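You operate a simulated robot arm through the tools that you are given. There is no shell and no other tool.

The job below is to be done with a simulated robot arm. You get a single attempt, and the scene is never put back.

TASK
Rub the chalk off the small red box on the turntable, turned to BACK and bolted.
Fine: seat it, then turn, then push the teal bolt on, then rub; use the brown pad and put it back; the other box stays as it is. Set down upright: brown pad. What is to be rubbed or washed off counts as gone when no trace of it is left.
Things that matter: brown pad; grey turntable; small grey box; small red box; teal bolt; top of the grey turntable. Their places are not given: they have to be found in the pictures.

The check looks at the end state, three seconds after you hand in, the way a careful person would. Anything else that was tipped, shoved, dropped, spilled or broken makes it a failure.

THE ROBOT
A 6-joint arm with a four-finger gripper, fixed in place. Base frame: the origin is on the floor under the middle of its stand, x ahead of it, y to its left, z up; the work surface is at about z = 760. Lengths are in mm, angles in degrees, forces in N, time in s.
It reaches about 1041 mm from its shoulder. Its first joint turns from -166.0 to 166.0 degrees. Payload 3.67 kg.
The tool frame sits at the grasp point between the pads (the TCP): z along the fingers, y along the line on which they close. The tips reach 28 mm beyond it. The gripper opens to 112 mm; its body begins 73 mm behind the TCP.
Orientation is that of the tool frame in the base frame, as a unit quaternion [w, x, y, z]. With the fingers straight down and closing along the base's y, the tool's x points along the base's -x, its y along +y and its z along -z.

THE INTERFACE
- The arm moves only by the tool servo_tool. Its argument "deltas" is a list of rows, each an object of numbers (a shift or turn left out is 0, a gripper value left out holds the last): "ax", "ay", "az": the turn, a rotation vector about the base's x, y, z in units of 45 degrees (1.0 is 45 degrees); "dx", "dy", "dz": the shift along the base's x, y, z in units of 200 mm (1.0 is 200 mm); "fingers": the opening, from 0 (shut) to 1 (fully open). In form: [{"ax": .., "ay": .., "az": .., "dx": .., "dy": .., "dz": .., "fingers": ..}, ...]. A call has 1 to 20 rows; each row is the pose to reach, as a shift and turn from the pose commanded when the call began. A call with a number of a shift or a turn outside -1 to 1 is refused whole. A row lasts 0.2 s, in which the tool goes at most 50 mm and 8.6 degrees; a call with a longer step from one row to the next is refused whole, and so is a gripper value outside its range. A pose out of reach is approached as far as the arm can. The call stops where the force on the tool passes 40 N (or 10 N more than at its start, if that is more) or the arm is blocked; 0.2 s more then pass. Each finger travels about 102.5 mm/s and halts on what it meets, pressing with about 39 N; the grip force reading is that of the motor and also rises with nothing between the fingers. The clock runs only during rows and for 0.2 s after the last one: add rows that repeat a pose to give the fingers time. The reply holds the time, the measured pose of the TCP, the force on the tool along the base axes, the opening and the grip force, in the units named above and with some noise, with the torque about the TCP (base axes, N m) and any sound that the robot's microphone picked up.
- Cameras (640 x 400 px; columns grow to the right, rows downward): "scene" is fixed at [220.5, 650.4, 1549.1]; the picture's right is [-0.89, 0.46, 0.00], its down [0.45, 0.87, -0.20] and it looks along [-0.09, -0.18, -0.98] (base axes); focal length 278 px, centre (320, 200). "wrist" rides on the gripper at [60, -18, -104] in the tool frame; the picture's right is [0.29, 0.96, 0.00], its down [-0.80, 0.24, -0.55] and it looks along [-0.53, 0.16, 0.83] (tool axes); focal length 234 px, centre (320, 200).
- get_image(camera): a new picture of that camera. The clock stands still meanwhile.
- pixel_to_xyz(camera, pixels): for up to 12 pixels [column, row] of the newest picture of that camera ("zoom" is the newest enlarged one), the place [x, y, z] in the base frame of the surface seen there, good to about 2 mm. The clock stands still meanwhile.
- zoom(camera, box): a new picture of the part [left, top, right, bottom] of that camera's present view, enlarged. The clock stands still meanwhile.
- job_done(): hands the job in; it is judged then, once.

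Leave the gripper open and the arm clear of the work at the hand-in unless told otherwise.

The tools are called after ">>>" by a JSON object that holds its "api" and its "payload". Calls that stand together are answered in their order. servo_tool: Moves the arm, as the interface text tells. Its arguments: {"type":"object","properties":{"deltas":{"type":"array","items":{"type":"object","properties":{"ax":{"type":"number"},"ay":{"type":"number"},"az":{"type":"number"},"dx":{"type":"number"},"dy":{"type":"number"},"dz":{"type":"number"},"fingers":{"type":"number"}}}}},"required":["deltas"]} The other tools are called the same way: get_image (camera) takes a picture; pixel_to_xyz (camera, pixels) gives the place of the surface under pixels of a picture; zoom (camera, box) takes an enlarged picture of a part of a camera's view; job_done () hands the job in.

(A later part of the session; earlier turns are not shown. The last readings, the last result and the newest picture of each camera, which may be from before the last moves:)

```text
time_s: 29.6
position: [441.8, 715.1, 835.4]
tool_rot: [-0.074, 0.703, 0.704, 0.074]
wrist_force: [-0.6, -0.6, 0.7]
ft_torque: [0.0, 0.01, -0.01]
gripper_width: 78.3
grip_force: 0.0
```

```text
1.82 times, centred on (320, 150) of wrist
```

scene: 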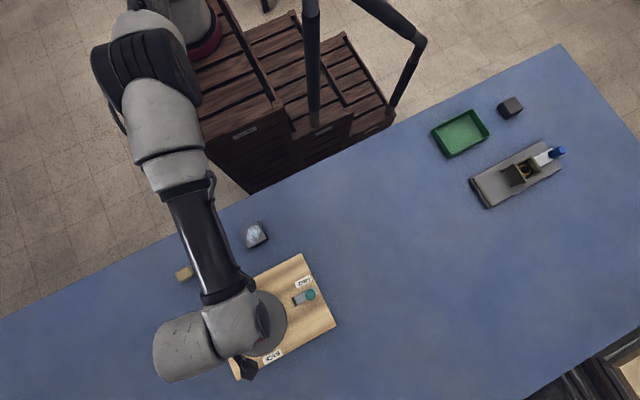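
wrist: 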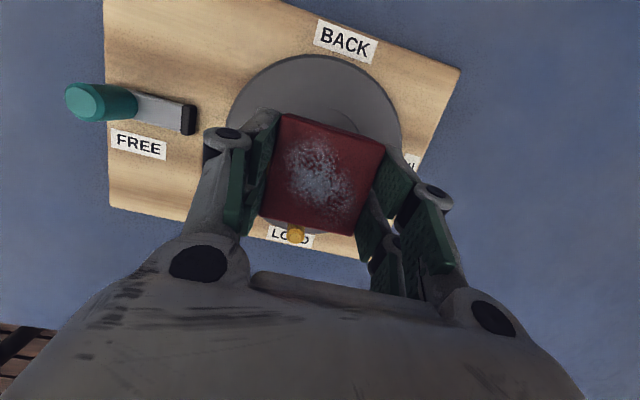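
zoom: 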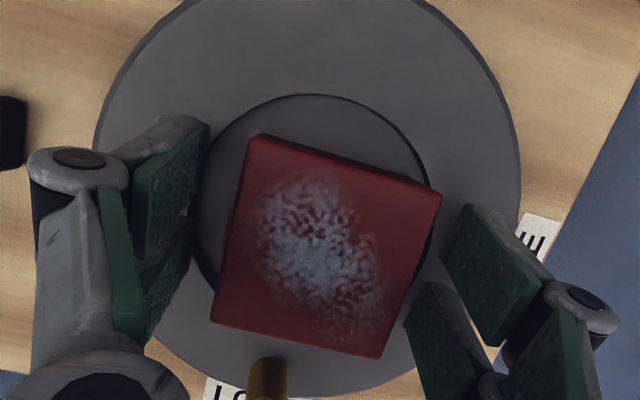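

Measuring where the released box sits relative to the ring.

>>> {"api": "pixel_to_xyz", "payload": {"camera": "zoom", "pixels": [[258, 140], [438, 192], [378, 353], [215, 320], [320, 245], [195, 230], [240, 112], [310, 96], [380, 125], [415, 165], [420, 265], [200, 285]]}}

>>> {"api": "servo_tool", "payload": {"deltas": [{"dz": 0.1}, {"dz": 0.25}, {"dz": 0.4}, {"dz": 0.5}, {"dz": 0.5}]}}

>>> {"api": "get_image", "payload": {"camera": "wrist"}}

>>> {"api": "get_image", "payload": {"camera": "scene"}}

```text
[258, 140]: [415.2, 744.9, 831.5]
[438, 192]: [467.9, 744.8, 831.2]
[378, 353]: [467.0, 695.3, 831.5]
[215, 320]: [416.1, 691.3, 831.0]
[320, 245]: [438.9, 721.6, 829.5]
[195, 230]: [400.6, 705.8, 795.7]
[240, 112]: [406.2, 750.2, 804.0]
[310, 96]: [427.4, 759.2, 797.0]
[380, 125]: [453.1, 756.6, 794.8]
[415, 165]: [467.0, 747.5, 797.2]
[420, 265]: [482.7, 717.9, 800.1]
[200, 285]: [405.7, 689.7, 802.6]
```

```text
time_s: 30.8
position: [443.8, 715.6, 934.5]
tool_rot: [-0.074, 0.703, 0.703, 0.075]
wrist_force: [0.7, -1.0, -0.9]
ft_torque: [-0.03, -0.01, 0.0]
gripper_width: 78.5
grip_force: 0.0
```

```text
taken
```

wrist: 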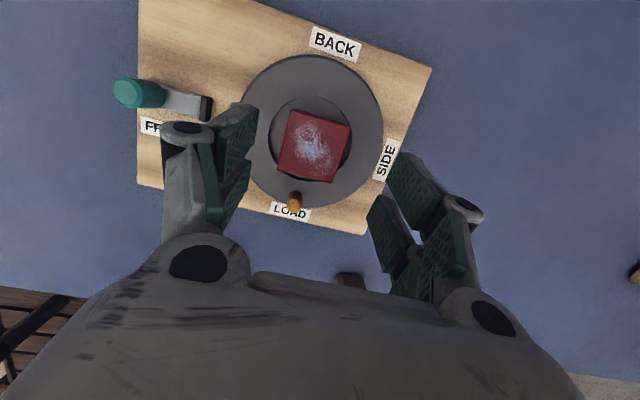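

```text
taken
```

scene: 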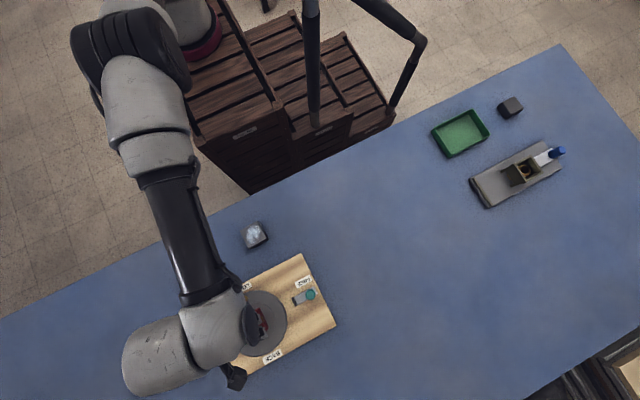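

The box stands on the turntable at about (441.5,719). Zooming in to check it's seated inside the ring.

>>> {"api": "zoom", "payload": {"camera": "wrist", "box": [235, 40, 400, 220]}}

```text
2.22 times, centred on (318, 130) of wrist
```

zoom: 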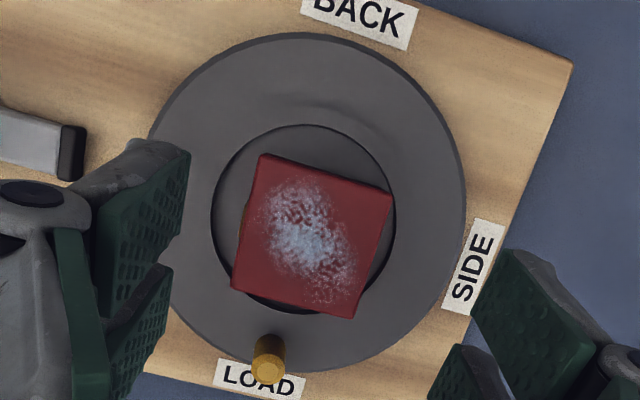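

I'll take rim and ring points here to refine the turntable centre and the peg position.

>>> {"api": "pixel_to_xyz", "payload": {"camera": "zoom", "pixels": [[305, 36], [400, 68], [455, 150], [460, 240], [400, 340], [340, 368], [200, 80], [170, 125], [302, 126], [370, 160], [214, 225], [394, 210]]}}

>>> {"api": "pixel_to_xyz", "payload": {"camera": "zoom", "pixels": [[262, 158], [390, 196], [354, 316], [234, 286], [268, 368], [268, 345], [254, 355], [284, 358], [285, 308], [235, 165], [385, 268], [190, 330]]}}

```text
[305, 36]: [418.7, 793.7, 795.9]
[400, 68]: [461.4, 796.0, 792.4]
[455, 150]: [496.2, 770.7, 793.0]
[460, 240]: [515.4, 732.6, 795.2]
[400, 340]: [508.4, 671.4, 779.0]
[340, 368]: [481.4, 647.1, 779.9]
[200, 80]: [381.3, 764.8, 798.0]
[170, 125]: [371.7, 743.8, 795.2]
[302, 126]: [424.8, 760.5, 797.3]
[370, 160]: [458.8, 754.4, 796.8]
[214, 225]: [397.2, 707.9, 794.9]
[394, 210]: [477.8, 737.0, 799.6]
```

```text
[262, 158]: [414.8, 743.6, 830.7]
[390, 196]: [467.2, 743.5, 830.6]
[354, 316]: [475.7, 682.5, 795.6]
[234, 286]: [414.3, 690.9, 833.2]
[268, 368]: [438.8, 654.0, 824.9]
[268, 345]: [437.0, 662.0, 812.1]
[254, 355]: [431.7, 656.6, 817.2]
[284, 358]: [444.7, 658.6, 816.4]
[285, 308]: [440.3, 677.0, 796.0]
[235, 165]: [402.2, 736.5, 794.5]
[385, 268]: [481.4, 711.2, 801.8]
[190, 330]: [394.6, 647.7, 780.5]
```

Turntable centre ≈ (439.5,719.3), ring radius ≈ 42.5, box corners inside it; peg at (438.5,655), 13 mm thick, arm ≈ 64.5 mm. For turning I'll grip the peg with the +y finger pair (TCP ≈18.5 mm short of it in y), moving the hand along the arc via SIDE. First go above it at z≈900 with fingers at ~45 mm.

>>> {"api": "servo_tool", "payload": {"deltas": [{"dx": -0.006, "dy": -0.13, "fingers": 0.4}, {"dx": -0.012, "dy": -0.26, "dz": -0.05, "fingers": 0.4}, {"dx": -0.0175, "dy": -0.395, "dz": -0.17, "fingers": 0.4}, {"dx": -0.0175, "dy": -0.395, "dz": -0.17, "fingers": 0.4}]}}

>>> {"api": "get_image", "payload": {"camera": "wrist"}}

```text
time_s: 31.8
position: [440.6, 636.1, 900.6]
tool_rot: [-0.073, 0.703, 0.703, 0.075]
wrist_force: [-0.4, -0.4, 0.0]
ft_torque: [0.03, -0.03, -0.04]
gripper_width: 45.1
grip_force: 0.0
```

```text
taken
```

wrist: 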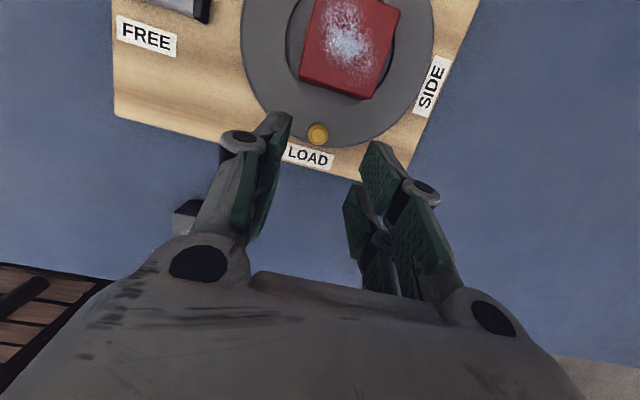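

Zooming in on fingers to measure pair positions along y and their thickness in this pose.

>>> {"api": "zoom", "payload": {"camera": "wrist", "box": [210, 90, 450, 310]}}

```text
1.82 times, centred on (330, 200) of wrist
```

zoom: 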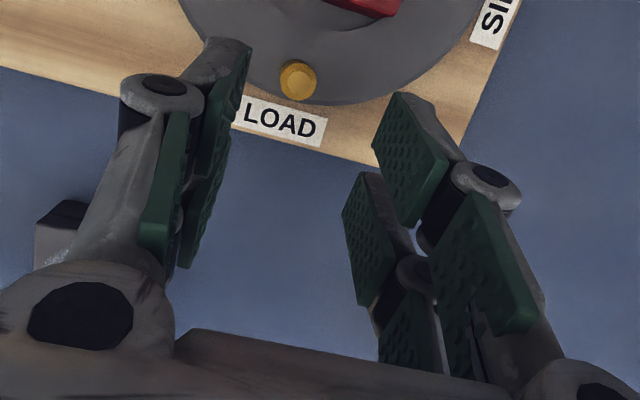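

>>> {"api": "pixel_to_xyz", "payload": {"camera": "zoom", "pixels": [[400, 100], [376, 143], [446, 158], [412, 222], [362, 178], [346, 212], [394, 258], [366, 300], [428, 108], [245, 60], [210, 45], [298, 78]]}}

>>> {"api": "pixel_to_xyz", "payload": {"camera": "zoom", "pixels": [[205, 60], [185, 80], [200, 200], [236, 110], [190, 260], [440, 130], [455, 150], [165, 90], [130, 100], [505, 195], [520, 205], [375, 195]]}}

```text
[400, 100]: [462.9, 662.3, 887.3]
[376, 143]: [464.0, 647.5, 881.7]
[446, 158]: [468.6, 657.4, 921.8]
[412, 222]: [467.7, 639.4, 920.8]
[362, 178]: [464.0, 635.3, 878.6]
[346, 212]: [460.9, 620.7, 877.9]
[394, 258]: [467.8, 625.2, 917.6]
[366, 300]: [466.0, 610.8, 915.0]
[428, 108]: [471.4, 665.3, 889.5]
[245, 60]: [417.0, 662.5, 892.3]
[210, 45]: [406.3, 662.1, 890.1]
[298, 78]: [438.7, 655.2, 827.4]
```

```text
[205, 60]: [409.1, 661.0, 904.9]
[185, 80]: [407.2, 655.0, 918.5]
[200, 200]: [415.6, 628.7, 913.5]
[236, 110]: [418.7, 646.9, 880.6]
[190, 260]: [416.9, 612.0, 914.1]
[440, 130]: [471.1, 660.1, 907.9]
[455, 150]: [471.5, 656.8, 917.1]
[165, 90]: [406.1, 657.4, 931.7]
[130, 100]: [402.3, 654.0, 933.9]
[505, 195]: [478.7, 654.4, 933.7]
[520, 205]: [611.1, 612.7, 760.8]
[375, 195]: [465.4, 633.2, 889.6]
```

Tip-level: +y pair centre y≈655 (matches the peg), thickness ~10 mm, fingers' mid x≈440 vs. peg 438.7. Shifting −1.5 mm in x and descending to TCP z≈832.

>>> {"api": "servo_tool", "payload": {"deltas": [{"dx": -0.0075, "dz": -0.1}, {"dx": -0.0075, "dz": -0.2}, {"dx": -0.0075, "dz": -0.28}, {"dx": -0.0075, "dz": -0.343}, {"dx": -0.0075, "dz": -0.343}]}}

>>> {"api": "get_image", "payload": {"camera": "wrist"}}

```text
time_s: 33.0
position: [437.5, 636.9, 832.7]
tool_rot: [-0.074, 0.703, 0.703, 0.074]
wrist_force: [-0.9, 0.5, 1.1]
ft_torque: [-0.01, -0.02, -0.01]
gripper_width: 44.7
grip_force: 0.0
```

```text
taken
```

wrist: 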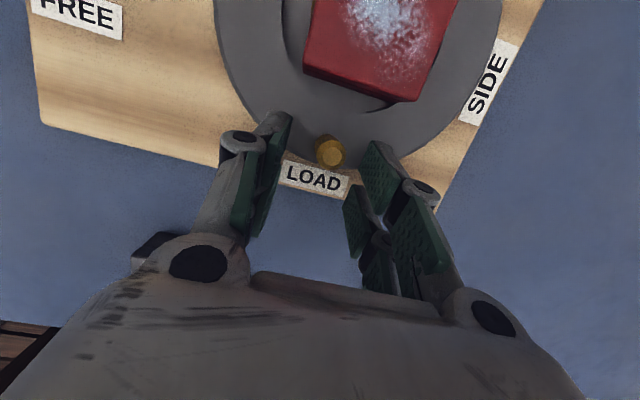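

The peg is between the +y pads. Closing on it.

>>> {"api": "servo_tool", "payload": {"deltas": [{"fingers": 0.3}, {"fingers": 0.2}, {"fingers": 0.14}, {"fingers": 0.09}, {"fingers": 0.07}, {"fingers": 0.07}]}}

>>> {"api": "zoom", "payload": {"camera": "wrist", "box": [210, 60, 450, 260]}}

```text
time_s: 34.4
position: [439.3, 638.4, 833.5]
tool_rot: [-0.073, 0.704, 0.703, 0.074]
wrist_force: [14.5, -2.2, 1.6]
ft_torque: [0.06, -0.31, -0.3]
gripper_width: 15.4
grip_force: 38.9
```

```text
2.00 times, centred on (330, 160) of wrist
```

zoom: 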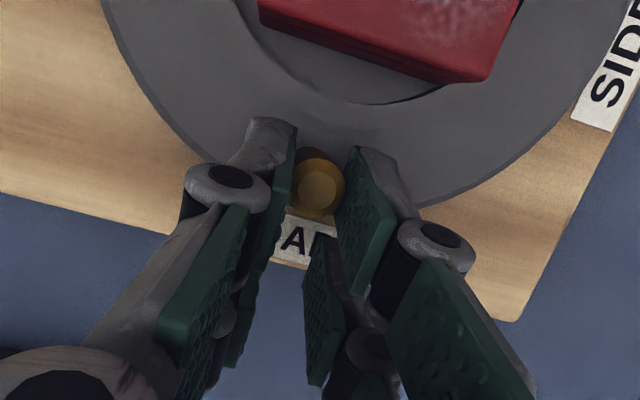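

Gripped (15.4 mm). The hand reads +14 N in x, i.e. the table resists the other way; the turn goes +x anyway. Starting the arc: 30° of turn toward SIDE.

>>> {"api": "servo_tool", "payload": {"deltas": [{"dx": 0.0281, "dy": 0.0012}, {"dx": 0.056, "dy": 0.0049}, {"dx": 0.0835, "dy": 0.011}, {"dx": 0.1103, "dy": 0.0195}, {"dx": 0.1363, "dy": 0.0302}, {"dx": 0.1613, "dy": 0.0432}]}}

>>> {"api": "get_image", "payload": {"camera": "wrist"}}

>>> {"api": "get_image", "payload": {"camera": "scene"}}

```text
time_s: 35.8
position: [469.1, 645.1, 832.7]
tool_rot: [-0.074, 0.704, 0.703, 0.074]
wrist_force: [-0.1, -2.4, 2.4]
ft_torque: [-0.06, 0.01, 0.03]
gripper_width: 15.7
grip_force: 38.9
```

```text
taken
```

wrist: 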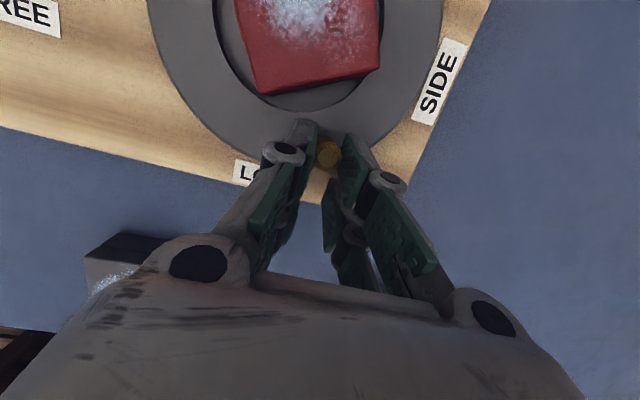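

```text
taken
```

scene: 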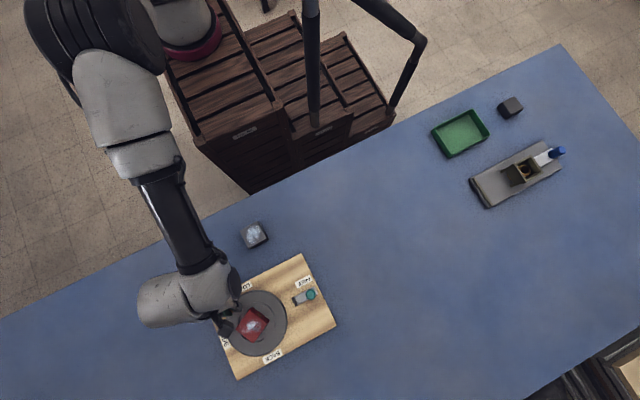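

The turntable and box turn together with low force (2 N). Continuing from 30° to 60°.

>>> {"api": "servo_tool", "payload": {"deltas": [{"dx": 0.0237, "dy": 0.0151}, {"dx": 0.046, "dy": 0.0323}, {"dx": 0.0668, "dy": 0.0513}, {"dx": 0.0858, "dy": 0.072}, {"dx": 0.1029, "dy": 0.0943}, {"dx": 0.118, "dy": 0.118}]}}

>>> {"api": "get_image", "payload": {"camera": "wrist"}}

```text
time_s: 37.2
position: [493.8, 669.1, 833.1]
tool_rot: [-0.073, 0.705, 0.702, 0.074]
wrist_force: [0.2, -3.1, 1.5]
ft_torque: [0.2, -0.07, 0.16]
gripper_width: 15.7
grip_force: 38.5
```

```text
taken
```

wrist: 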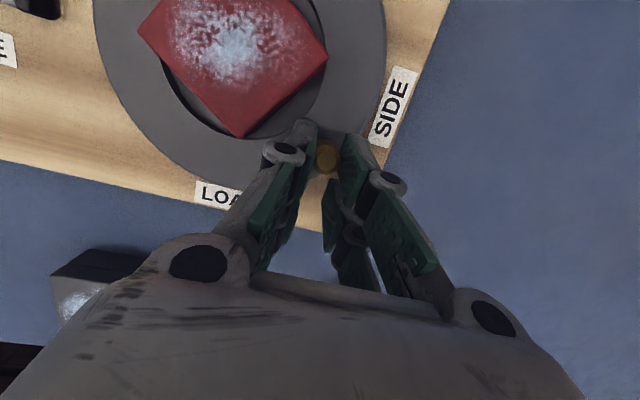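

Continuing 60° → 90° (peg to SIDE).

>>> {"api": "servo_tool", "payload": {"deltas": [{"dx": 0.013, "dy": 0.025}, {"dx": 0.0238, "dy": 0.051}, {"dx": 0.0322, "dy": 0.0778}, {"dx": 0.0383, "dy": 0.1053}, {"dx": 0.042, "dy": 0.1332}, {"dx": 0.0432, "dy": 0.1613}]}}

>>> {"api": "get_image", "payload": {"camera": "wrist"}}

>>> {"api": "get_image", "payload": {"camera": "scene"}}

```text
time_s: 38.6
position: [504.0, 701.9, 832.6]
tool_rot: [-0.073, 0.705, 0.702, 0.075]
wrist_force: [15.5, -1.8, 2.3]
ft_torque: [0.14, -0.37, -0.16]
gripper_width: 15.8
grip_force: 7.8
```

```text
taken
```

wrist: 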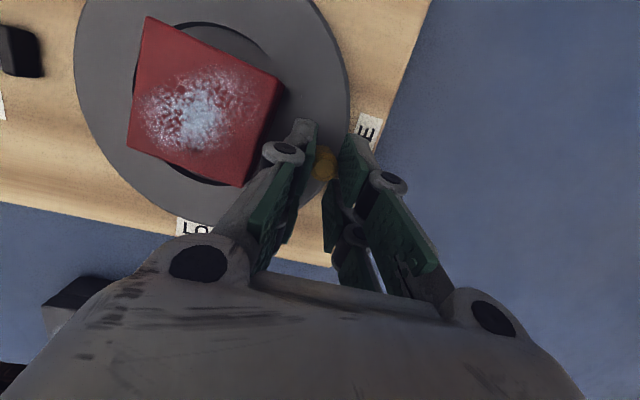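

```text
taken
```

scene: 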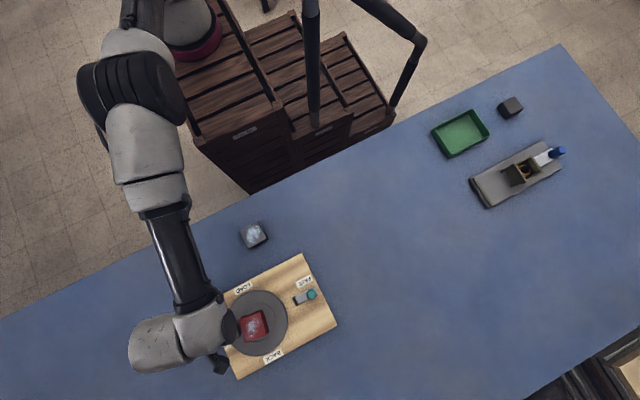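

The peg is at SIDE; force is 15 N radial (hand pulled slightly inward). Zooming to check box and fingers before releasing.

>>> {"api": "zoom", "payload": {"camera": "wrist", "box": [70, 0, 380, 240]}}

>>> {"api": "zoom", "payload": {"camera": "scene", "box": [200, 250, 340, 385]}}

```text
1.67 times, centred on (225, 120) of wrist
```

zoom: 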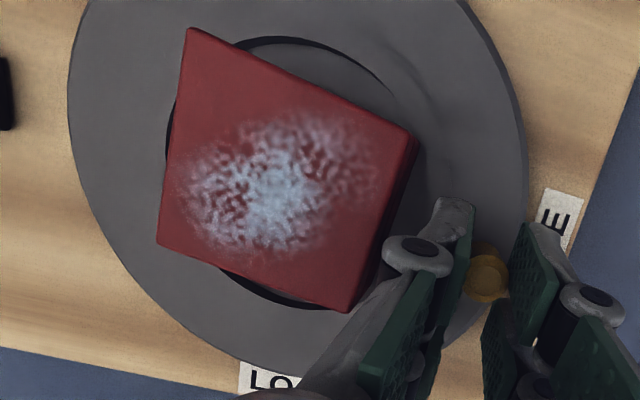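

```text
2.96 times, centred on (270, 318) of scene
```

zoom: 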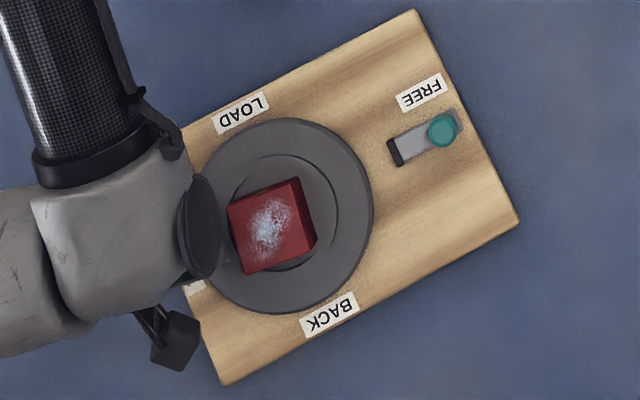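

>>> {"api": "pixel_to_xyz", "payload": {"camera": "wrist", "pixels": [[147, 20], [279, 82], [241, 183], [130, 145], [325, 165], [316, 155], [332, 160], [345, 140], [305, 125], [200, 110]]}}

```text
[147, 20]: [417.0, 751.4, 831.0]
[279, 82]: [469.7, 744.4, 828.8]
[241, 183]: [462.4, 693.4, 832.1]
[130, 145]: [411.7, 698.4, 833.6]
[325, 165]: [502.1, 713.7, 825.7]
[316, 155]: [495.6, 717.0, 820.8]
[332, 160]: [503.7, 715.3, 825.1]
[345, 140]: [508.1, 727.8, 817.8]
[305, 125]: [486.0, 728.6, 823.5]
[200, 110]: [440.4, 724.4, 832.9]
```

Box is on centre ≈ (440,722), turned ~83°; peg now about (503.5,714). Opening the fingers slightly (30 mm, to clear the box) and lifting 40 mm for a re-grip with more tilt.

>>> {"api": "servo_tool", "payload": {"deltas": [{"fingers": 0.2}, {"fingers": 0.27}, {"fingers": 0.27}, {"fingers": 0.27, "dz": 0.05}, {"fingers": 0.27, "dz": 0.2}, {"fingers": 0.27, "dz": 0.3}, {"fingers": 0.27, "dz": 0.3}]}}

>>> {"api": "servo_tool", "payload": {"deltas": [{"ax": 0.1}, {"ax": 0.2}, {"ax": 0.311}, {"ax": 0.311, "dy": 0.05}, {"ax": 0.311, "dy": 0.09}, {"ax": 0.311, "dy": 0.09}]}}

>>> {"api": "get_image", "payload": {"camera": "wrist"}}

>>> {"api": "get_image", "payload": {"camera": "scene"}}

```text
time_s: 40.2
position: [499.8, 704.1, 890.9]
tool_rot: [-0.074, 0.703, 0.703, 0.074]
wrist_force: [-0.5, 0.7, -1.1]
ft_torque: [0.05, -0.04, 0.0]
gripper_width: 30.4
grip_force: 0.1
```

```text
time_s: 41.6
position: [499.8, 718.8, 892.3]
tool_rot: [-0.159, 0.69, 0.688, 0.159]
wrist_force: [0.5, 0.1, 0.4]
ft_torque: [0.0, 0.03, 0.0]
gripper_width: 30.4
grip_force: 0.1
```

```text
taken
```

wrist: 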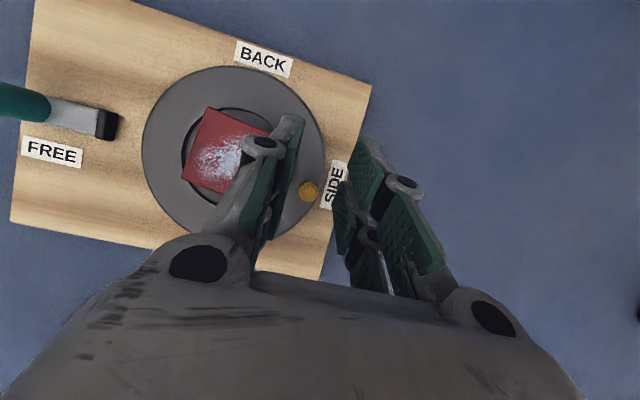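

```text
taken
```

scene: 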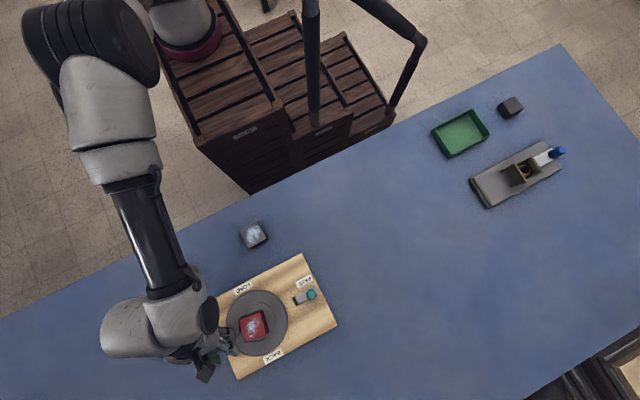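

Tilt is 26° now. Zooming to measure the peg and the finger pads.

>>> {"api": "zoom", "payload": {"camera": "wrist", "box": [230, 100, 440, 300]}}

```text
2.00 times, centred on (335, 200) of wrist
```

zoom: 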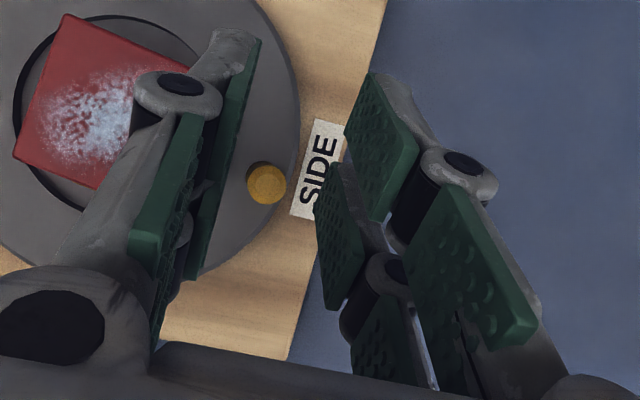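

>>> {"api": "pixel_to_xyz", "payload": {"camera": "zoom", "pixels": [[267, 185], [252, 185], [285, 185], [372, 82], [348, 132], [418, 145], [378, 215], [335, 168], [318, 212], [362, 250], [330, 300], [258, 45]]}}

>>> {"api": "pixel_to_xyz", "payload": {"camera": "zoom", "pixels": [[240, 120], [230, 160], [205, 230], [190, 275], [220, 60], [265, 172], [65, 20], [20, 160], [100, 185], [250, 70], [232, 130], [212, 195]]}}

```text
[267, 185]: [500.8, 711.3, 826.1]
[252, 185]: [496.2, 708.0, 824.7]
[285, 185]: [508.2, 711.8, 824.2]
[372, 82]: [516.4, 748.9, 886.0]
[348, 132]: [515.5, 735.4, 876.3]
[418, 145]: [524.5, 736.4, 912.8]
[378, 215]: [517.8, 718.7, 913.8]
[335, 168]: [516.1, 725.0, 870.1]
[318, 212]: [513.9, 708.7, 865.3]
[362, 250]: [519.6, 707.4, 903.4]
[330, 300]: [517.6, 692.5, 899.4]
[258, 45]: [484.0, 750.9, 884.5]
```

```text
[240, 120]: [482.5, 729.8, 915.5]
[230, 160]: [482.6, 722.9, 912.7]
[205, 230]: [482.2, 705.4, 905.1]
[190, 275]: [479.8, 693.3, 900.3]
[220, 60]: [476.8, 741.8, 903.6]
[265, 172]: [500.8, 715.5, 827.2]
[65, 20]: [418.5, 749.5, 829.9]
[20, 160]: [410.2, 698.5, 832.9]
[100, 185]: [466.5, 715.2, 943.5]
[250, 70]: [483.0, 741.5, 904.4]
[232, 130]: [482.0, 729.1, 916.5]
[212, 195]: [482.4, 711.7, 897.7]
```

Peg top centre ≈ (502,712); pad mid x≈499.7, −y pair centre line would be ~1.7 mm too far in y. Shifting (+2.5,−1.7) and descending 59 mm to TCP z≈833.

>>> {"api": "servo_tool", "payload": {"deltas": [{"dx": 0.0125, "dy": -0.0085}, {"dx": 0.0125, "dy": -0.0085, "dz": -0.1}, {"dx": 0.0125, "dy": -0.0085, "dz": -0.19}, {"dx": 0.0125, "dy": -0.0085, "dz": -0.25}, {"dx": 0.0125, "dy": -0.0085, "dz": -0.2965}, {"dx": 0.0125, "dy": -0.0085, "dz": -0.2965}]}}

>>> {"api": "zoom", "payload": {"camera": "wrist", "box": [200, 60, 440, 260]}}

```text
time_s: 43.0
position: [503.5, 719.6, 837.9]
tool_rot: [-0.16, 0.688, 0.689, 0.162]
wrist_force: [-3.7, 0.7, 29.9]
ft_torque: [-0.28, 0.8, -0.03]
gripper_width: 33.2
grip_force: 1.5
```

```text
2.00 times, centred on (320, 160) of wrist
```

zoom: 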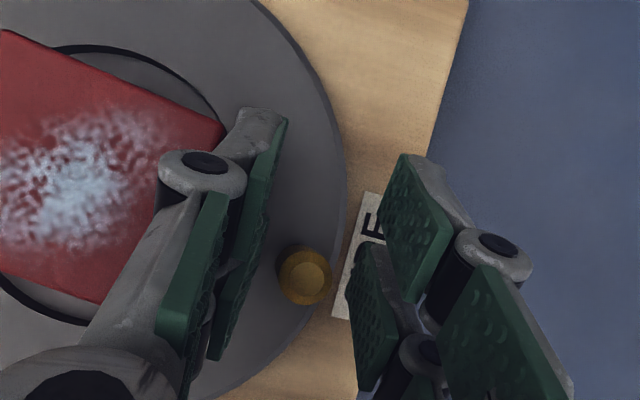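

The hand reads 30 N upward with the contact on the left finger's tip (about (476,709)) – it's touching the ring lip. Raising 9 mm and shifting −3 mm in y so the −y pads still line up with the peg.

>>> {"api": "servo_tool", "payload": {"deltas": [{"dz": 0.03}, {"dz": 0.045, "dy": -0.015}, {"dz": 0.045, "dy": -0.015}]}}

>>> {"api": "get_image", "payload": {"camera": "wrist"}}

>>> {"api": "zoom", "payload": {"camera": "wrist", "box": [200, 60, 440, 260]}}

```text
time_s: 43.8
position: [504.2, 714.1, 841.1]
tool_rot: [-0.159, 0.689, 0.689, 0.158]
wrist_force: [0.9, -0.9, -0.7]
ft_torque: [0.04, -0.01, 0.0]
gripper_width: 30.5
grip_force: 0.1
```

```text
taken
```

wrist: 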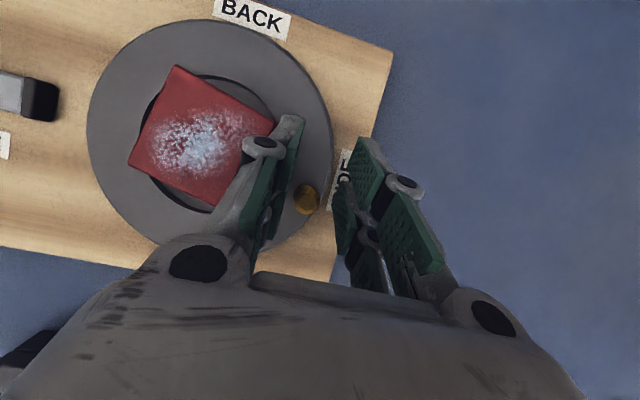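

```text
2.00 times, centred on (320, 160) of wrist
```

zoom: 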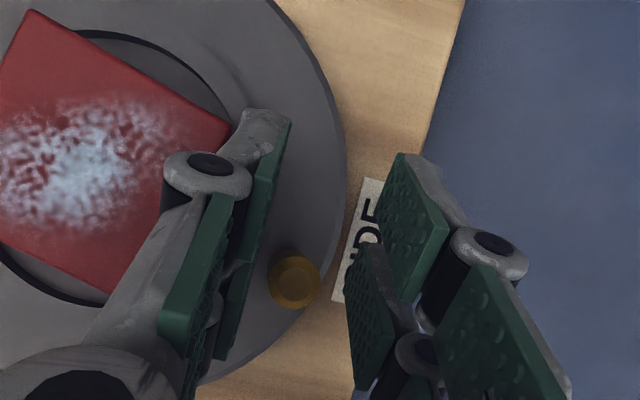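

Free again (≈0 N). Closing on the peg with the −y pair.

>>> {"api": "servo_tool", "payload": {"deltas": [{"fingers": 0.2}, {"fingers": 0.15}, {"fingers": 0.1}, {"fingers": 0.07}, {"fingers": 0.07}]}}

>>> {"api": "zoom", "payload": {"camera": "wrist", "box": [200, 60, 440, 260]}}

```text
time_s: 45.0
position: [504.4, 714.4, 842.0]
tool_rot: [-0.159, 0.689, 0.689, 0.159]
wrist_force: [-11.9, 2.3, 0.2]
ft_torque: [0.53, 0.52, -0.03]
gripper_width: 15.6
grip_force: 38.5
```

```text
2.00 times, centred on (320, 160) of wrist
```

zoom: 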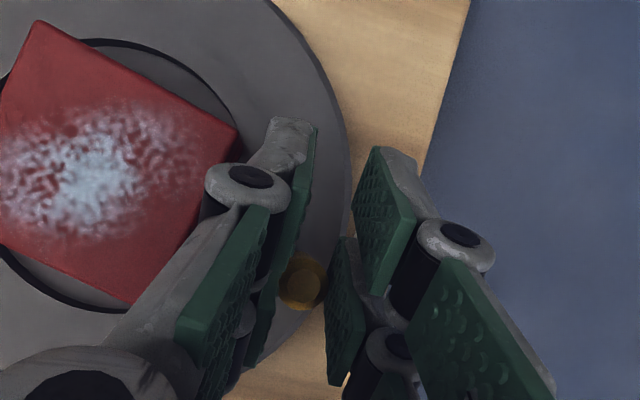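

Gripped (15.6 mm). Moving the peg from −6° through SIDE to +30° on the arc.

>>> {"api": "servo_tool", "payload": {"deltas": [{"dx": 0.0, "dy": 0.0365}, {"dx": -0.004, "dy": 0.0646}, {"dx": -0.0104, "dy": 0.0925}, {"dx": -0.0165, "dy": 0.12}, {"dx": -0.0249, "dy": 0.1468}, {"dx": -0.0357, "dy": 0.1728}, {"dx": -0.0487, "dy": 0.1978}]}}

>>> {"api": "get_image", "payload": {"camera": "wrist"}}

```text
time_s: 46.6
position: [492.7, 753.5, 843.8]
tool_rot: [-0.16, 0.689, 0.689, 0.159]
wrist_force: [0.3, -2.3, 2.7]
ft_torque: [-0.14, 0.02, 0.11]
gripper_width: 15.2
grip_force: 39.1
```

```text
taken
```

wrist: 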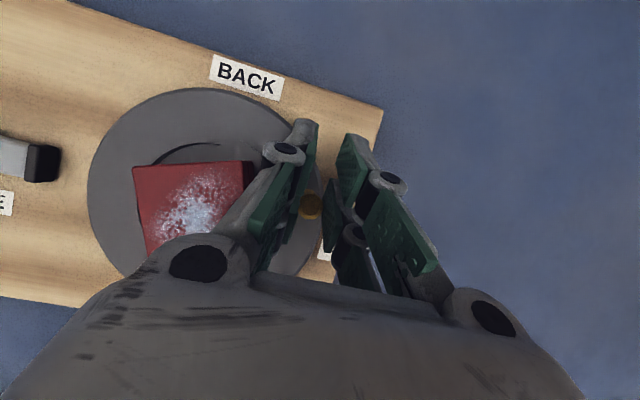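

Low forces, turning well. Continuing +30° → +60°.

>>> {"api": "servo_tool", "payload": {"deltas": [{"dx": -0.0151, "dy": 0.0237}, {"dx": -0.0323, "dy": 0.046}, {"dx": -0.0513, "dy": 0.0668}, {"dx": -0.072, "dy": 0.0858}, {"dx": -0.0943, "dy": 0.1029}, {"dx": -0.118, "dy": 0.118}]}}

>>> {"api": "get_image", "payload": {"camera": "wrist"}}

```text
time_s: 48.0
position: [471.9, 776.6, 842.4]
tool_rot: [-0.159, 0.689, 0.689, 0.159]
wrist_force: [7.9, 4.7, 7.8]
ft_torque: [-0.17, -0.22, 0.26]
gripper_width: 14.9
grip_force: 38.5
```

```text
taken
```

wrist: 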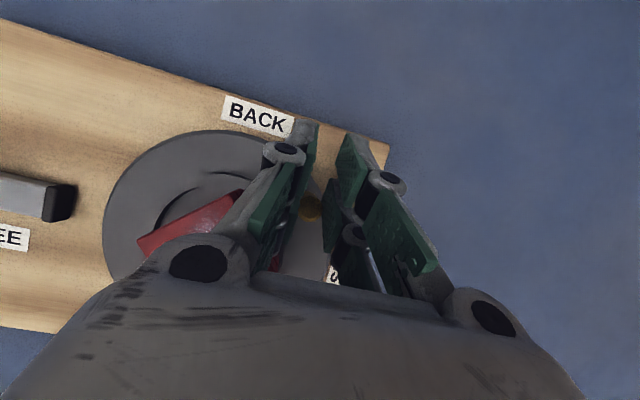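

Some force (8 N) but moving. A quick scene check before the last 30°.

>>> {"api": "zoom", "payload": {"camera": "scene", "box": [200, 250, 340, 385]}}

>>> {"api": "zoom", "payload": {"camera": "wrist", "box": [100, 80, 400, 300]}}

```text
2.96 times, centred on (270, 318) of scene
```

zoom: 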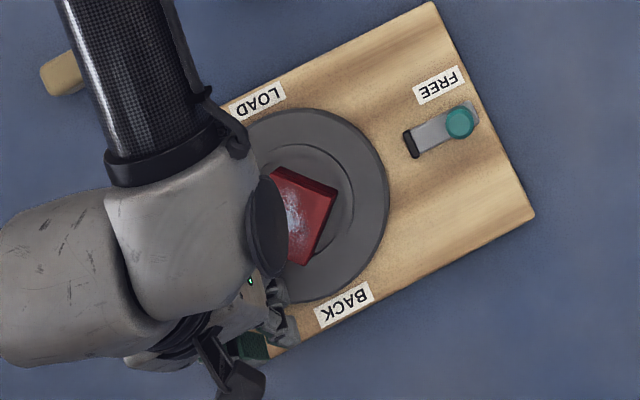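

```text
1.82 times, centred on (250, 190) of wrist
```

zoom: 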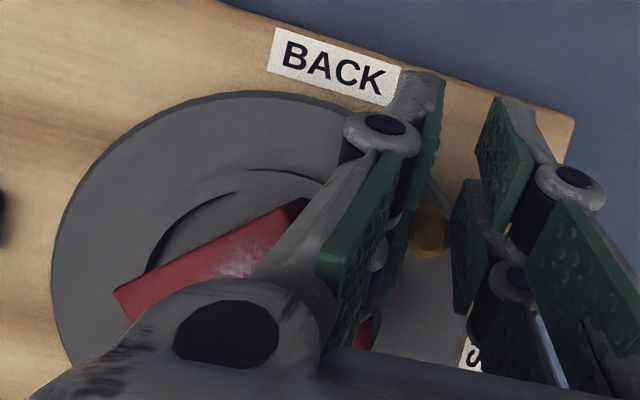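

The scene shows the board itself has shifted a bit (FREE label moved from about (420,93) to (440,86) in the zoom). I need to measure this before continuing.

>>> {"api": "zoom", "payload": {"camera": "scene", "box": [200, 250, 340, 385]}}

>>> {"api": "pixel_to_xyz", "payload": {"camera": "zoom", "pixels": [[430, 6], [530, 216], [460, 120], [411, 143], [258, 103], [345, 303], [438, 85], [385, 190], [350, 190], [338, 185], [300, 262], [272, 172]]}}

```text
2.96 times, centred on (270, 318) of scene
```

zoom: 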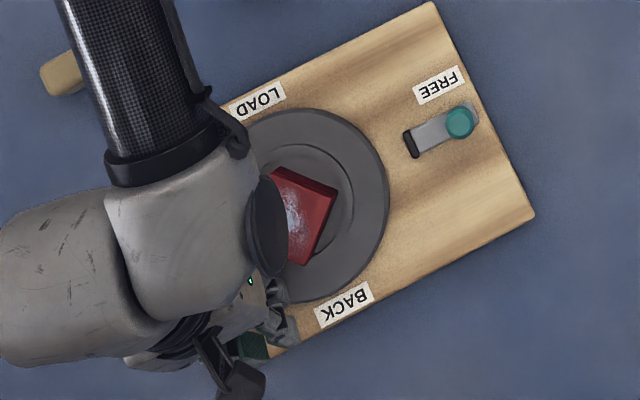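

```text
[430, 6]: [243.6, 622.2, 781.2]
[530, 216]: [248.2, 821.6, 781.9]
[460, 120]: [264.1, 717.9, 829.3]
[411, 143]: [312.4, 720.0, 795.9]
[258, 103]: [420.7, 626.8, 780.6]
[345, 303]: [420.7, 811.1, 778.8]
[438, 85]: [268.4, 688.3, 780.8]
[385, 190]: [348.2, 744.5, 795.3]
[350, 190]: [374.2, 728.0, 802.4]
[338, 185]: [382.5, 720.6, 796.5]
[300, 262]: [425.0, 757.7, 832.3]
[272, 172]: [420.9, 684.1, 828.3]
```

The board has slid about −19 mm in x (no rotation), centre now ≈ (420.5,720). The peg isn't following the arc properly; checking the peg's place relative to the pads.

>>> {"api": "zoom", "payload": {"camera": "wrist", "box": [250, 110, 420, 260]}}

```text
2.67 times, centred on (335, 185) of wrist
```

zoom: 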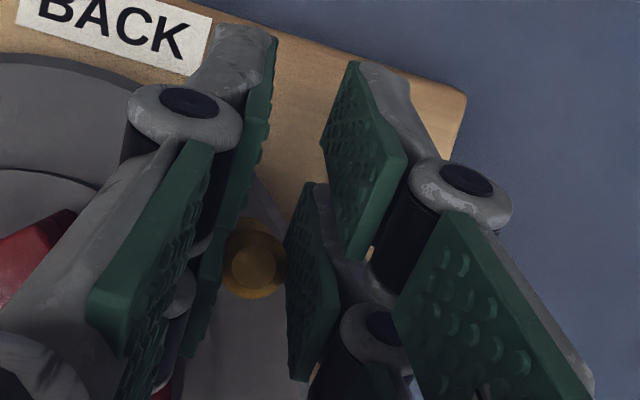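

>>> {"api": "pixel_to_xyz", "payload": {"camera": "zoom", "pixels": [[255, 262], [235, 262], [275, 262], [255, 240], [258, 290], [312, 190], [288, 245], [340, 290], [300, 365], [240, 200], [200, 320], [355, 70]]}}

>>> {"api": "pixel_to_xyz", "payload": {"camera": "wrist", "pixels": [[250, 100], [200, 130], [150, 150], [110, 200], [110, 245], [140, 240], [235, 195], [215, 170], [165, 225], [50, 195], [260, 115], [330, 230]]}}

```text
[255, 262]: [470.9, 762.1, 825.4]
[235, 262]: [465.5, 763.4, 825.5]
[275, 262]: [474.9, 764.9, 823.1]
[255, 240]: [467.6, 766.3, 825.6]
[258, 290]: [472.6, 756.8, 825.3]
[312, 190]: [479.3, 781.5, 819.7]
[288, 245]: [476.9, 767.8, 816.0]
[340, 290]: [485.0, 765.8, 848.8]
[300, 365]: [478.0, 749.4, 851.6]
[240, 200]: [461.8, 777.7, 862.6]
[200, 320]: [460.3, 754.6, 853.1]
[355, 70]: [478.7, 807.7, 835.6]
```

```text
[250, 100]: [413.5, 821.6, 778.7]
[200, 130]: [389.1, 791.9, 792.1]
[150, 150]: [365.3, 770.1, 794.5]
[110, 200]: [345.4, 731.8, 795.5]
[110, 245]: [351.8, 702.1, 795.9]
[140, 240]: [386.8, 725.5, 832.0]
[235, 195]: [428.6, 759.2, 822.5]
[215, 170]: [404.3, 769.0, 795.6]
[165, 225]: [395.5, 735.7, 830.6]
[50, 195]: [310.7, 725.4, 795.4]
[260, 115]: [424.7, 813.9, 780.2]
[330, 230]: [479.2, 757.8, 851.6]
```

The peg slipped 12 mm along the pads (it's at (470,762), angle 40°), so the hand's −x motion dragged the board instead. I'll re-grip with the hand yawed −25° so the pads push along the direction of turning, straddle the peg loosely, and move much more slowly. First open and lift.

>>> {"api": "servo_tool", "payload": {"deltas": [{"fingers": 0.2}, {"fingers": 0.27}, {"fingers": 0.27}, {"fingers": 0.27, "dz": 0.05}, {"fingers": 0.27, "dz": 0.15}, {"fingers": 0.27, "dz": 0.25}, {"fingers": 0.27, "dz": 0.25}]}}

>>> {"api": "servo_tool", "payload": {"deltas": [{"az": -0.139, "dy": -0.02}, {"az": -0.278, "dy": -0.04}, {"az": -0.417, "dy": -0.06}, {"az": -0.5556, "dy": -0.06}, {"az": -0.5556, "dy": -0.06}]}}

>>> {"api": "get_image", "payload": {"camera": "wrist"}}

>>> {"api": "zoom", "payload": {"camera": "scene", "box": [180, 230, 340, 385]}}

```text
time_s: 49.6
position: [472.7, 777.6, 892.2]
tool_rot: [-0.159, 0.689, 0.689, 0.159]
wrist_force: [0.2, 0.0, -0.6]
ft_torque: [0.0, 0.02, -0.02]
gripper_width: 30.1
grip_force: 0.1
```

```text
time_s: 50.8
position: [483.0, 769.4, 890.6]
tool_rot: [-0.156, 0.721, 0.655, 0.165]
wrist_force: [-0.1, -0.8, 0.6]
ft_torque: [0.02, -0.05, -0.02]
gripper_width: 30.3
grip_force: 0.0
out of reach, approached as far as the arm can: row 1, 2, 3, 4, 5
```

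```text
taken
```

wrist: 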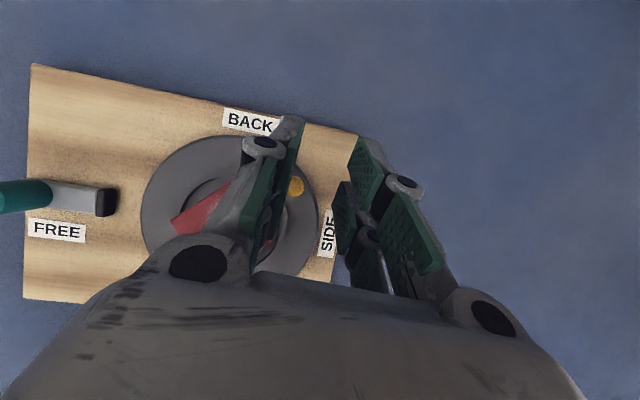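

```text
2.58 times, centred on (260, 308) of scene
```

zoom: 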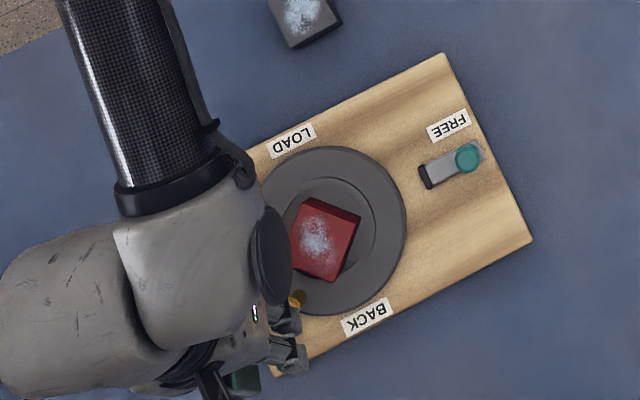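

The yaw was refused beyond about −95° (wrist joint limit), so I'll flip the hand 180° about its own axis the other way (the gripper is symmetric), which also leaves room for the yaw. First back off a little to y≈740 and z≈905.

>>> {"api": "servo_tool", "payload": {"deltas": [{"dy": -0.07, "dz": 0.03}, {"dy": -0.145, "dz": 0.07}, {"dy": -0.145, "dz": 0.07}]}}

>>> {"api": "servo_tool", "payload": {"deltas": [{"ax": -0.0056, "ay": -0.0735, "az": 0.1496}, {"ax": -0.0112, "ay": -0.147, "az": 0.2992}, {"ax": -0.0168, "ay": -0.2205, "az": 0.4488}, {"ax": -0.0224, "ay": -0.294, "az": 0.5984}, {"ax": -0.028, "ay": -0.3675, "az": 0.748}, {"ax": -0.0336, "ay": -0.4411, "az": 0.8977}]}}

```text
time_s: 51.6
position: [484.1, 740.6, 905.0]
tool_rot: [-0.155, 0.721, 0.655, 0.165]
wrist_force: [-0.5, 0.5, -0.8]
ft_torque: [-0.01, -0.03, -0.02]
gripper_width: 30.1
grip_force: 0.2
```

```text
time_s: 53.0
position: [483.5, 741.6, 904.3]
tool_rot: [-0.08, 0.415, 0.881, 0.212]
wrist_force: [1.4, 0.1, -0.9]
ft_torque: [-0.01, -0.02, 0.0]
gripper_width: 30.6
grip_force: 0.1
```

Rotation works in this direction. Continuing the flip with three more 45° turns about the same axis.

>>> {"api": "servo_tool", "payload": {"deltas": [{"ax": -0.0056, "ay": -0.0735, "az": 0.1496}, {"ax": -0.0112, "ay": -0.147, "az": 0.2992}, {"ax": -0.0168, "ay": -0.2205, "az": 0.4488}, {"ax": -0.0224, "ay": -0.294, "az": 0.5984}, {"ax": -0.028, "ay": -0.3675, "az": 0.748}, {"ax": -0.0336, "ay": -0.4411, "az": 0.8977}]}}

>>> {"api": "servo_tool", "payload": {"deltas": [{"ax": -0.0056, "ay": -0.0735, "az": 0.1496}, {"ax": -0.0112, "ay": -0.147, "az": 0.2992}, {"ax": -0.0168, "ay": -0.2205, "az": 0.4488}, {"ax": -0.0224, "ay": -0.294, "az": 0.5984}, {"ax": -0.028, "ay": -0.3675, "az": 0.748}, {"ax": -0.0336, "ay": -0.4411, "az": 0.8977}]}}

>>> {"api": "servo_tool", "payload": {"deltas": [{"ax": -0.0056, "ay": -0.0735, "az": 0.1496}, {"ax": -0.0112, "ay": -0.147, "az": 0.2992}, {"ax": -0.0168, "ay": -0.2205, "az": 0.4488}, {"ax": -0.0224, "ay": -0.294, "az": 0.5984}, {"ax": -0.028, "ay": -0.3675, "az": 0.748}, {"ax": -0.0336, "ay": -0.4411, "az": 0.8977}, {"ax": -0.0336, "ay": -0.4411, "az": 0.8977}]}}

>>> {"api": "get_image", "payload": {"camera": "wrist"}}

>>> {"api": "get_image", "payload": {"camera": "scene"}}

```text
time_s: 54.4
position: [484.1, 742.5, 904.0]
tool_rot: [0.007, 0.044, 0.973, 0.227]
wrist_force: [-0.1, 0.6, 0.5]
ft_torque: [0.0, -0.01, 0.04]
gripper_width: 30.4
grip_force: 0.0
```

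```text
time_s: 55.8
position: [482.9, 742.3, 905.3]
tool_rot: [0.094, -0.332, 0.915, 0.208]
wrist_force: [-0.5, 0.0, -0.6]
ft_torque: [-0.01, -0.02, -0.01]
gripper_width: 30.3
grip_force: 0.0
```

```text
time_s: 57.4
position: [482.0, 741.6, 904.7]
tool_rot: [0.165, -0.656, 0.719, 0.157]
wrist_force: [0.0, 0.1, -0.4]
ft_torque: [0.01, 0.01, 0.0]
gripper_width: 30.0
grip_force: 0.2
```

```text
taken
```

wrist: 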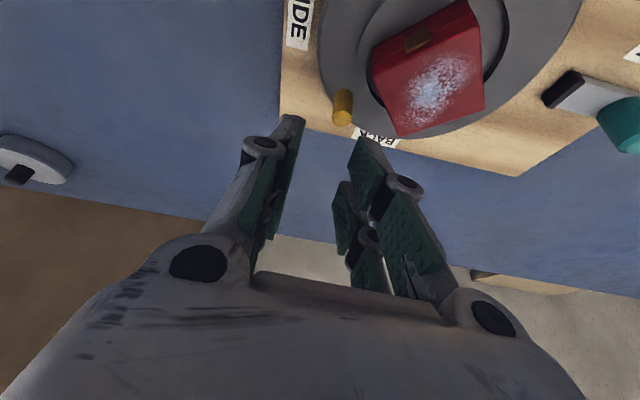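

```text
taken
```

scene: 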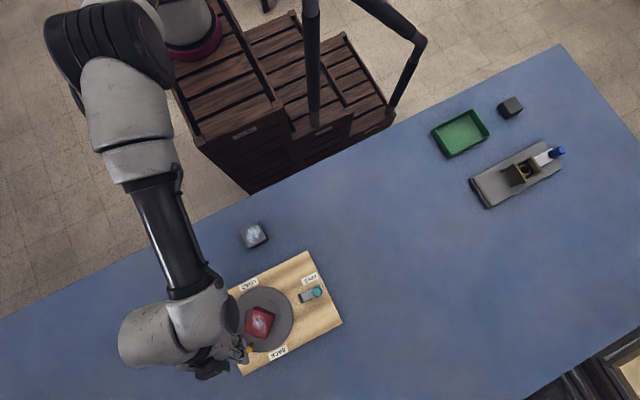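

Flipped. I notice a brown mark on a side of the red box at (418,38); zooming to see what it is and to measure the peg and pads.

>>> {"api": "zoom", "payload": {"camera": "wrist", "box": [310, 0, 500, 140]}}

>>> {"api": "zoom", "payload": {"camera": "wrist", "box": [230, 60, 430, 260]}}

```text
2.86 times, centred on (405, 70) of wrist
```

zoom: 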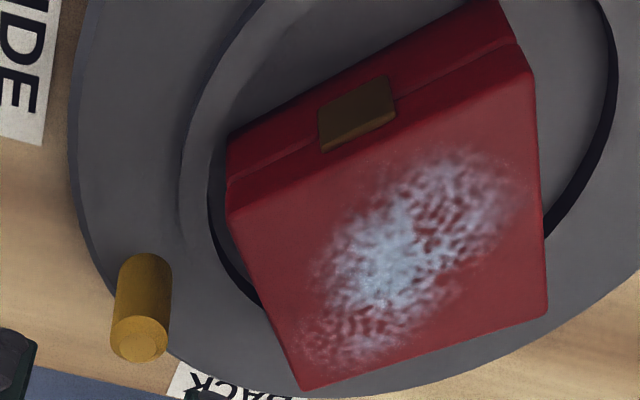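

```text
2.00 times, centred on (330, 160) of wrist
```

zoom: 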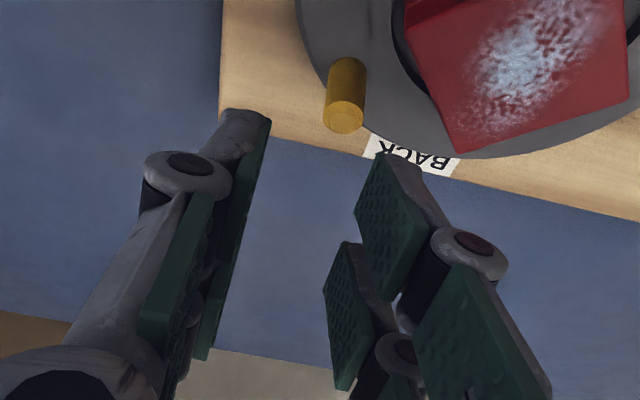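

It's just a latch on the box's lid side; nothing to do with the chalk. Now measuring the peg and pads in the newest zoom.

>>> {"api": "pixel_to_xyz", "payload": {"camera": "zoom", "pixels": [[342, 118], [328, 110], [362, 112], [345, 85], [385, 160], [358, 205], [425, 215], [392, 290], [345, 248], [326, 290], [375, 330], [348, 385]]}}

>>> {"api": "pixel_to_xyz", "payload": {"camera": "zoom", "pixels": [[265, 125], [225, 115], [245, 180], [210, 350], [430, 165], [405, 15], [465, 145], [625, 95], [395, 152], [455, 165], [415, 158], [395, 60]]}}

```text
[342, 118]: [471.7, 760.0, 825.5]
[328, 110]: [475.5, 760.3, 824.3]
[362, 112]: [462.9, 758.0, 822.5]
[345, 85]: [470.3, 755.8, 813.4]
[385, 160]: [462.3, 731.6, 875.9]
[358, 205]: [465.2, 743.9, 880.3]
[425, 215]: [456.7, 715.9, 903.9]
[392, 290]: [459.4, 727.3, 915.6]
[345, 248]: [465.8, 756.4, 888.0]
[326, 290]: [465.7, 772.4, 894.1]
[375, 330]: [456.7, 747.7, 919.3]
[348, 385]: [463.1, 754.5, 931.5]
```

```text
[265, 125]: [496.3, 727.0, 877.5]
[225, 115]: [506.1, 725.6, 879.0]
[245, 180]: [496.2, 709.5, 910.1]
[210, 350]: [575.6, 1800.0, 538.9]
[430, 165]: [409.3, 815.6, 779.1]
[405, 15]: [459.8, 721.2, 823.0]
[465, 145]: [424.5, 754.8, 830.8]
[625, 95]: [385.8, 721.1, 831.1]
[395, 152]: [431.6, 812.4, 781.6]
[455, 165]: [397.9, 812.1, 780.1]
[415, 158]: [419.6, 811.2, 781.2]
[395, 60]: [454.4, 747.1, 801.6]
```

Peg top centre is (470,760); hand geometry matches my model. Now yaw −20.6° about z (now with joint room), and move over the peg at z≈885.

>>> {"api": "servo_tool", "payload": {"deltas": [{"az": -0.153, "dx": -0.02, "dy": 0.04, "dz": -0.03}, {"az": -0.306, "dx": -0.035, "dy": 0.08, "dz": -0.07}, {"az": -0.458, "dx": -0.05, "dy": 0.117, "dz": -0.1}, {"az": -0.458, "dx": -0.05, "dy": 0.117, "dz": -0.1}]}}

>>> {"api": "zoom", "payload": {"camera": "wrist", "box": [230, 60, 430, 260]}}

```text
time_s: 58.4
position: [472.8, 765.8, 885.5]
tool_rot: [0.191, -0.516, 0.826, 0.124]
wrist_force: [0.1, -0.4, 0.2]
ft_torque: [-0.01, 0.0, -0.02]
gripper_width: 30.1
grip_force: 0.1
```

```text
2.00 times, centred on (330, 160) of wrist
```

zoom: 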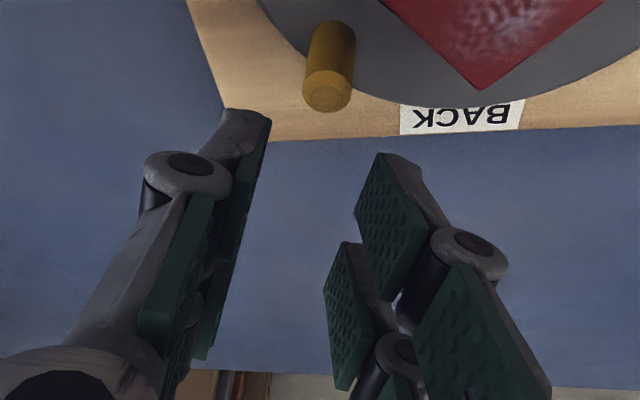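

Orientation is right: closing line along (−0.90,0.44), level. Measuring the pads and peg again.

>>> {"api": "pixel_to_xyz", "payload": {"camera": "zoom", "pixels": [[326, 95], [310, 88], [346, 92], [385, 160], [358, 205], [268, 125], [255, 170], [345, 248], [230, 115], [325, 60], [415, 170], [480, 85]]}}

```text
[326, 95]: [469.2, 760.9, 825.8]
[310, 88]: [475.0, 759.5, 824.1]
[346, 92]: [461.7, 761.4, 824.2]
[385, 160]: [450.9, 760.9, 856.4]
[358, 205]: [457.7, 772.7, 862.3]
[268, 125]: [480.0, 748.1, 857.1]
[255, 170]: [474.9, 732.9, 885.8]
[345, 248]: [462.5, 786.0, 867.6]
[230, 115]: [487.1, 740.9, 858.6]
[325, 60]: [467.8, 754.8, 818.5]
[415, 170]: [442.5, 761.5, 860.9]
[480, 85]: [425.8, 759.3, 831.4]
```

Pads straddle the peg exactly (pad midpoint (468.9,760.4) vs. peg (468.5,760.5)). Descending 43 mm to TCP z≈842.

>>> {"api": "servo_tool", "payload": {"deltas": [{"dz": -0.08}, {"dz": -0.15}, {"dz": -0.19}, {"dz": -0.2175}, {"dz": -0.2175}]}}

>>> {"api": "get_image", "payload": {"camera": "wrist"}}

```text
time_s: 59.6
position: [474.0, 766.0, 841.1]
tool_rot: [0.191, -0.517, 0.825, 0.125]
wrist_force: [0.2, -0.4, 1.0]
ft_torque: [0.0, 0.01, -0.01]
gripper_width: 30.2
grip_force: 0.1
```

```text
taken
```

wrist: 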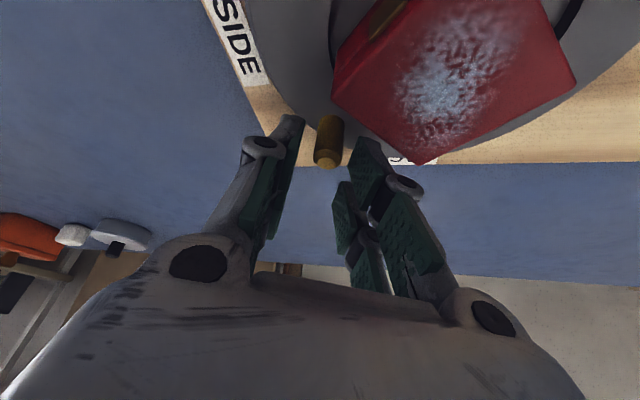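

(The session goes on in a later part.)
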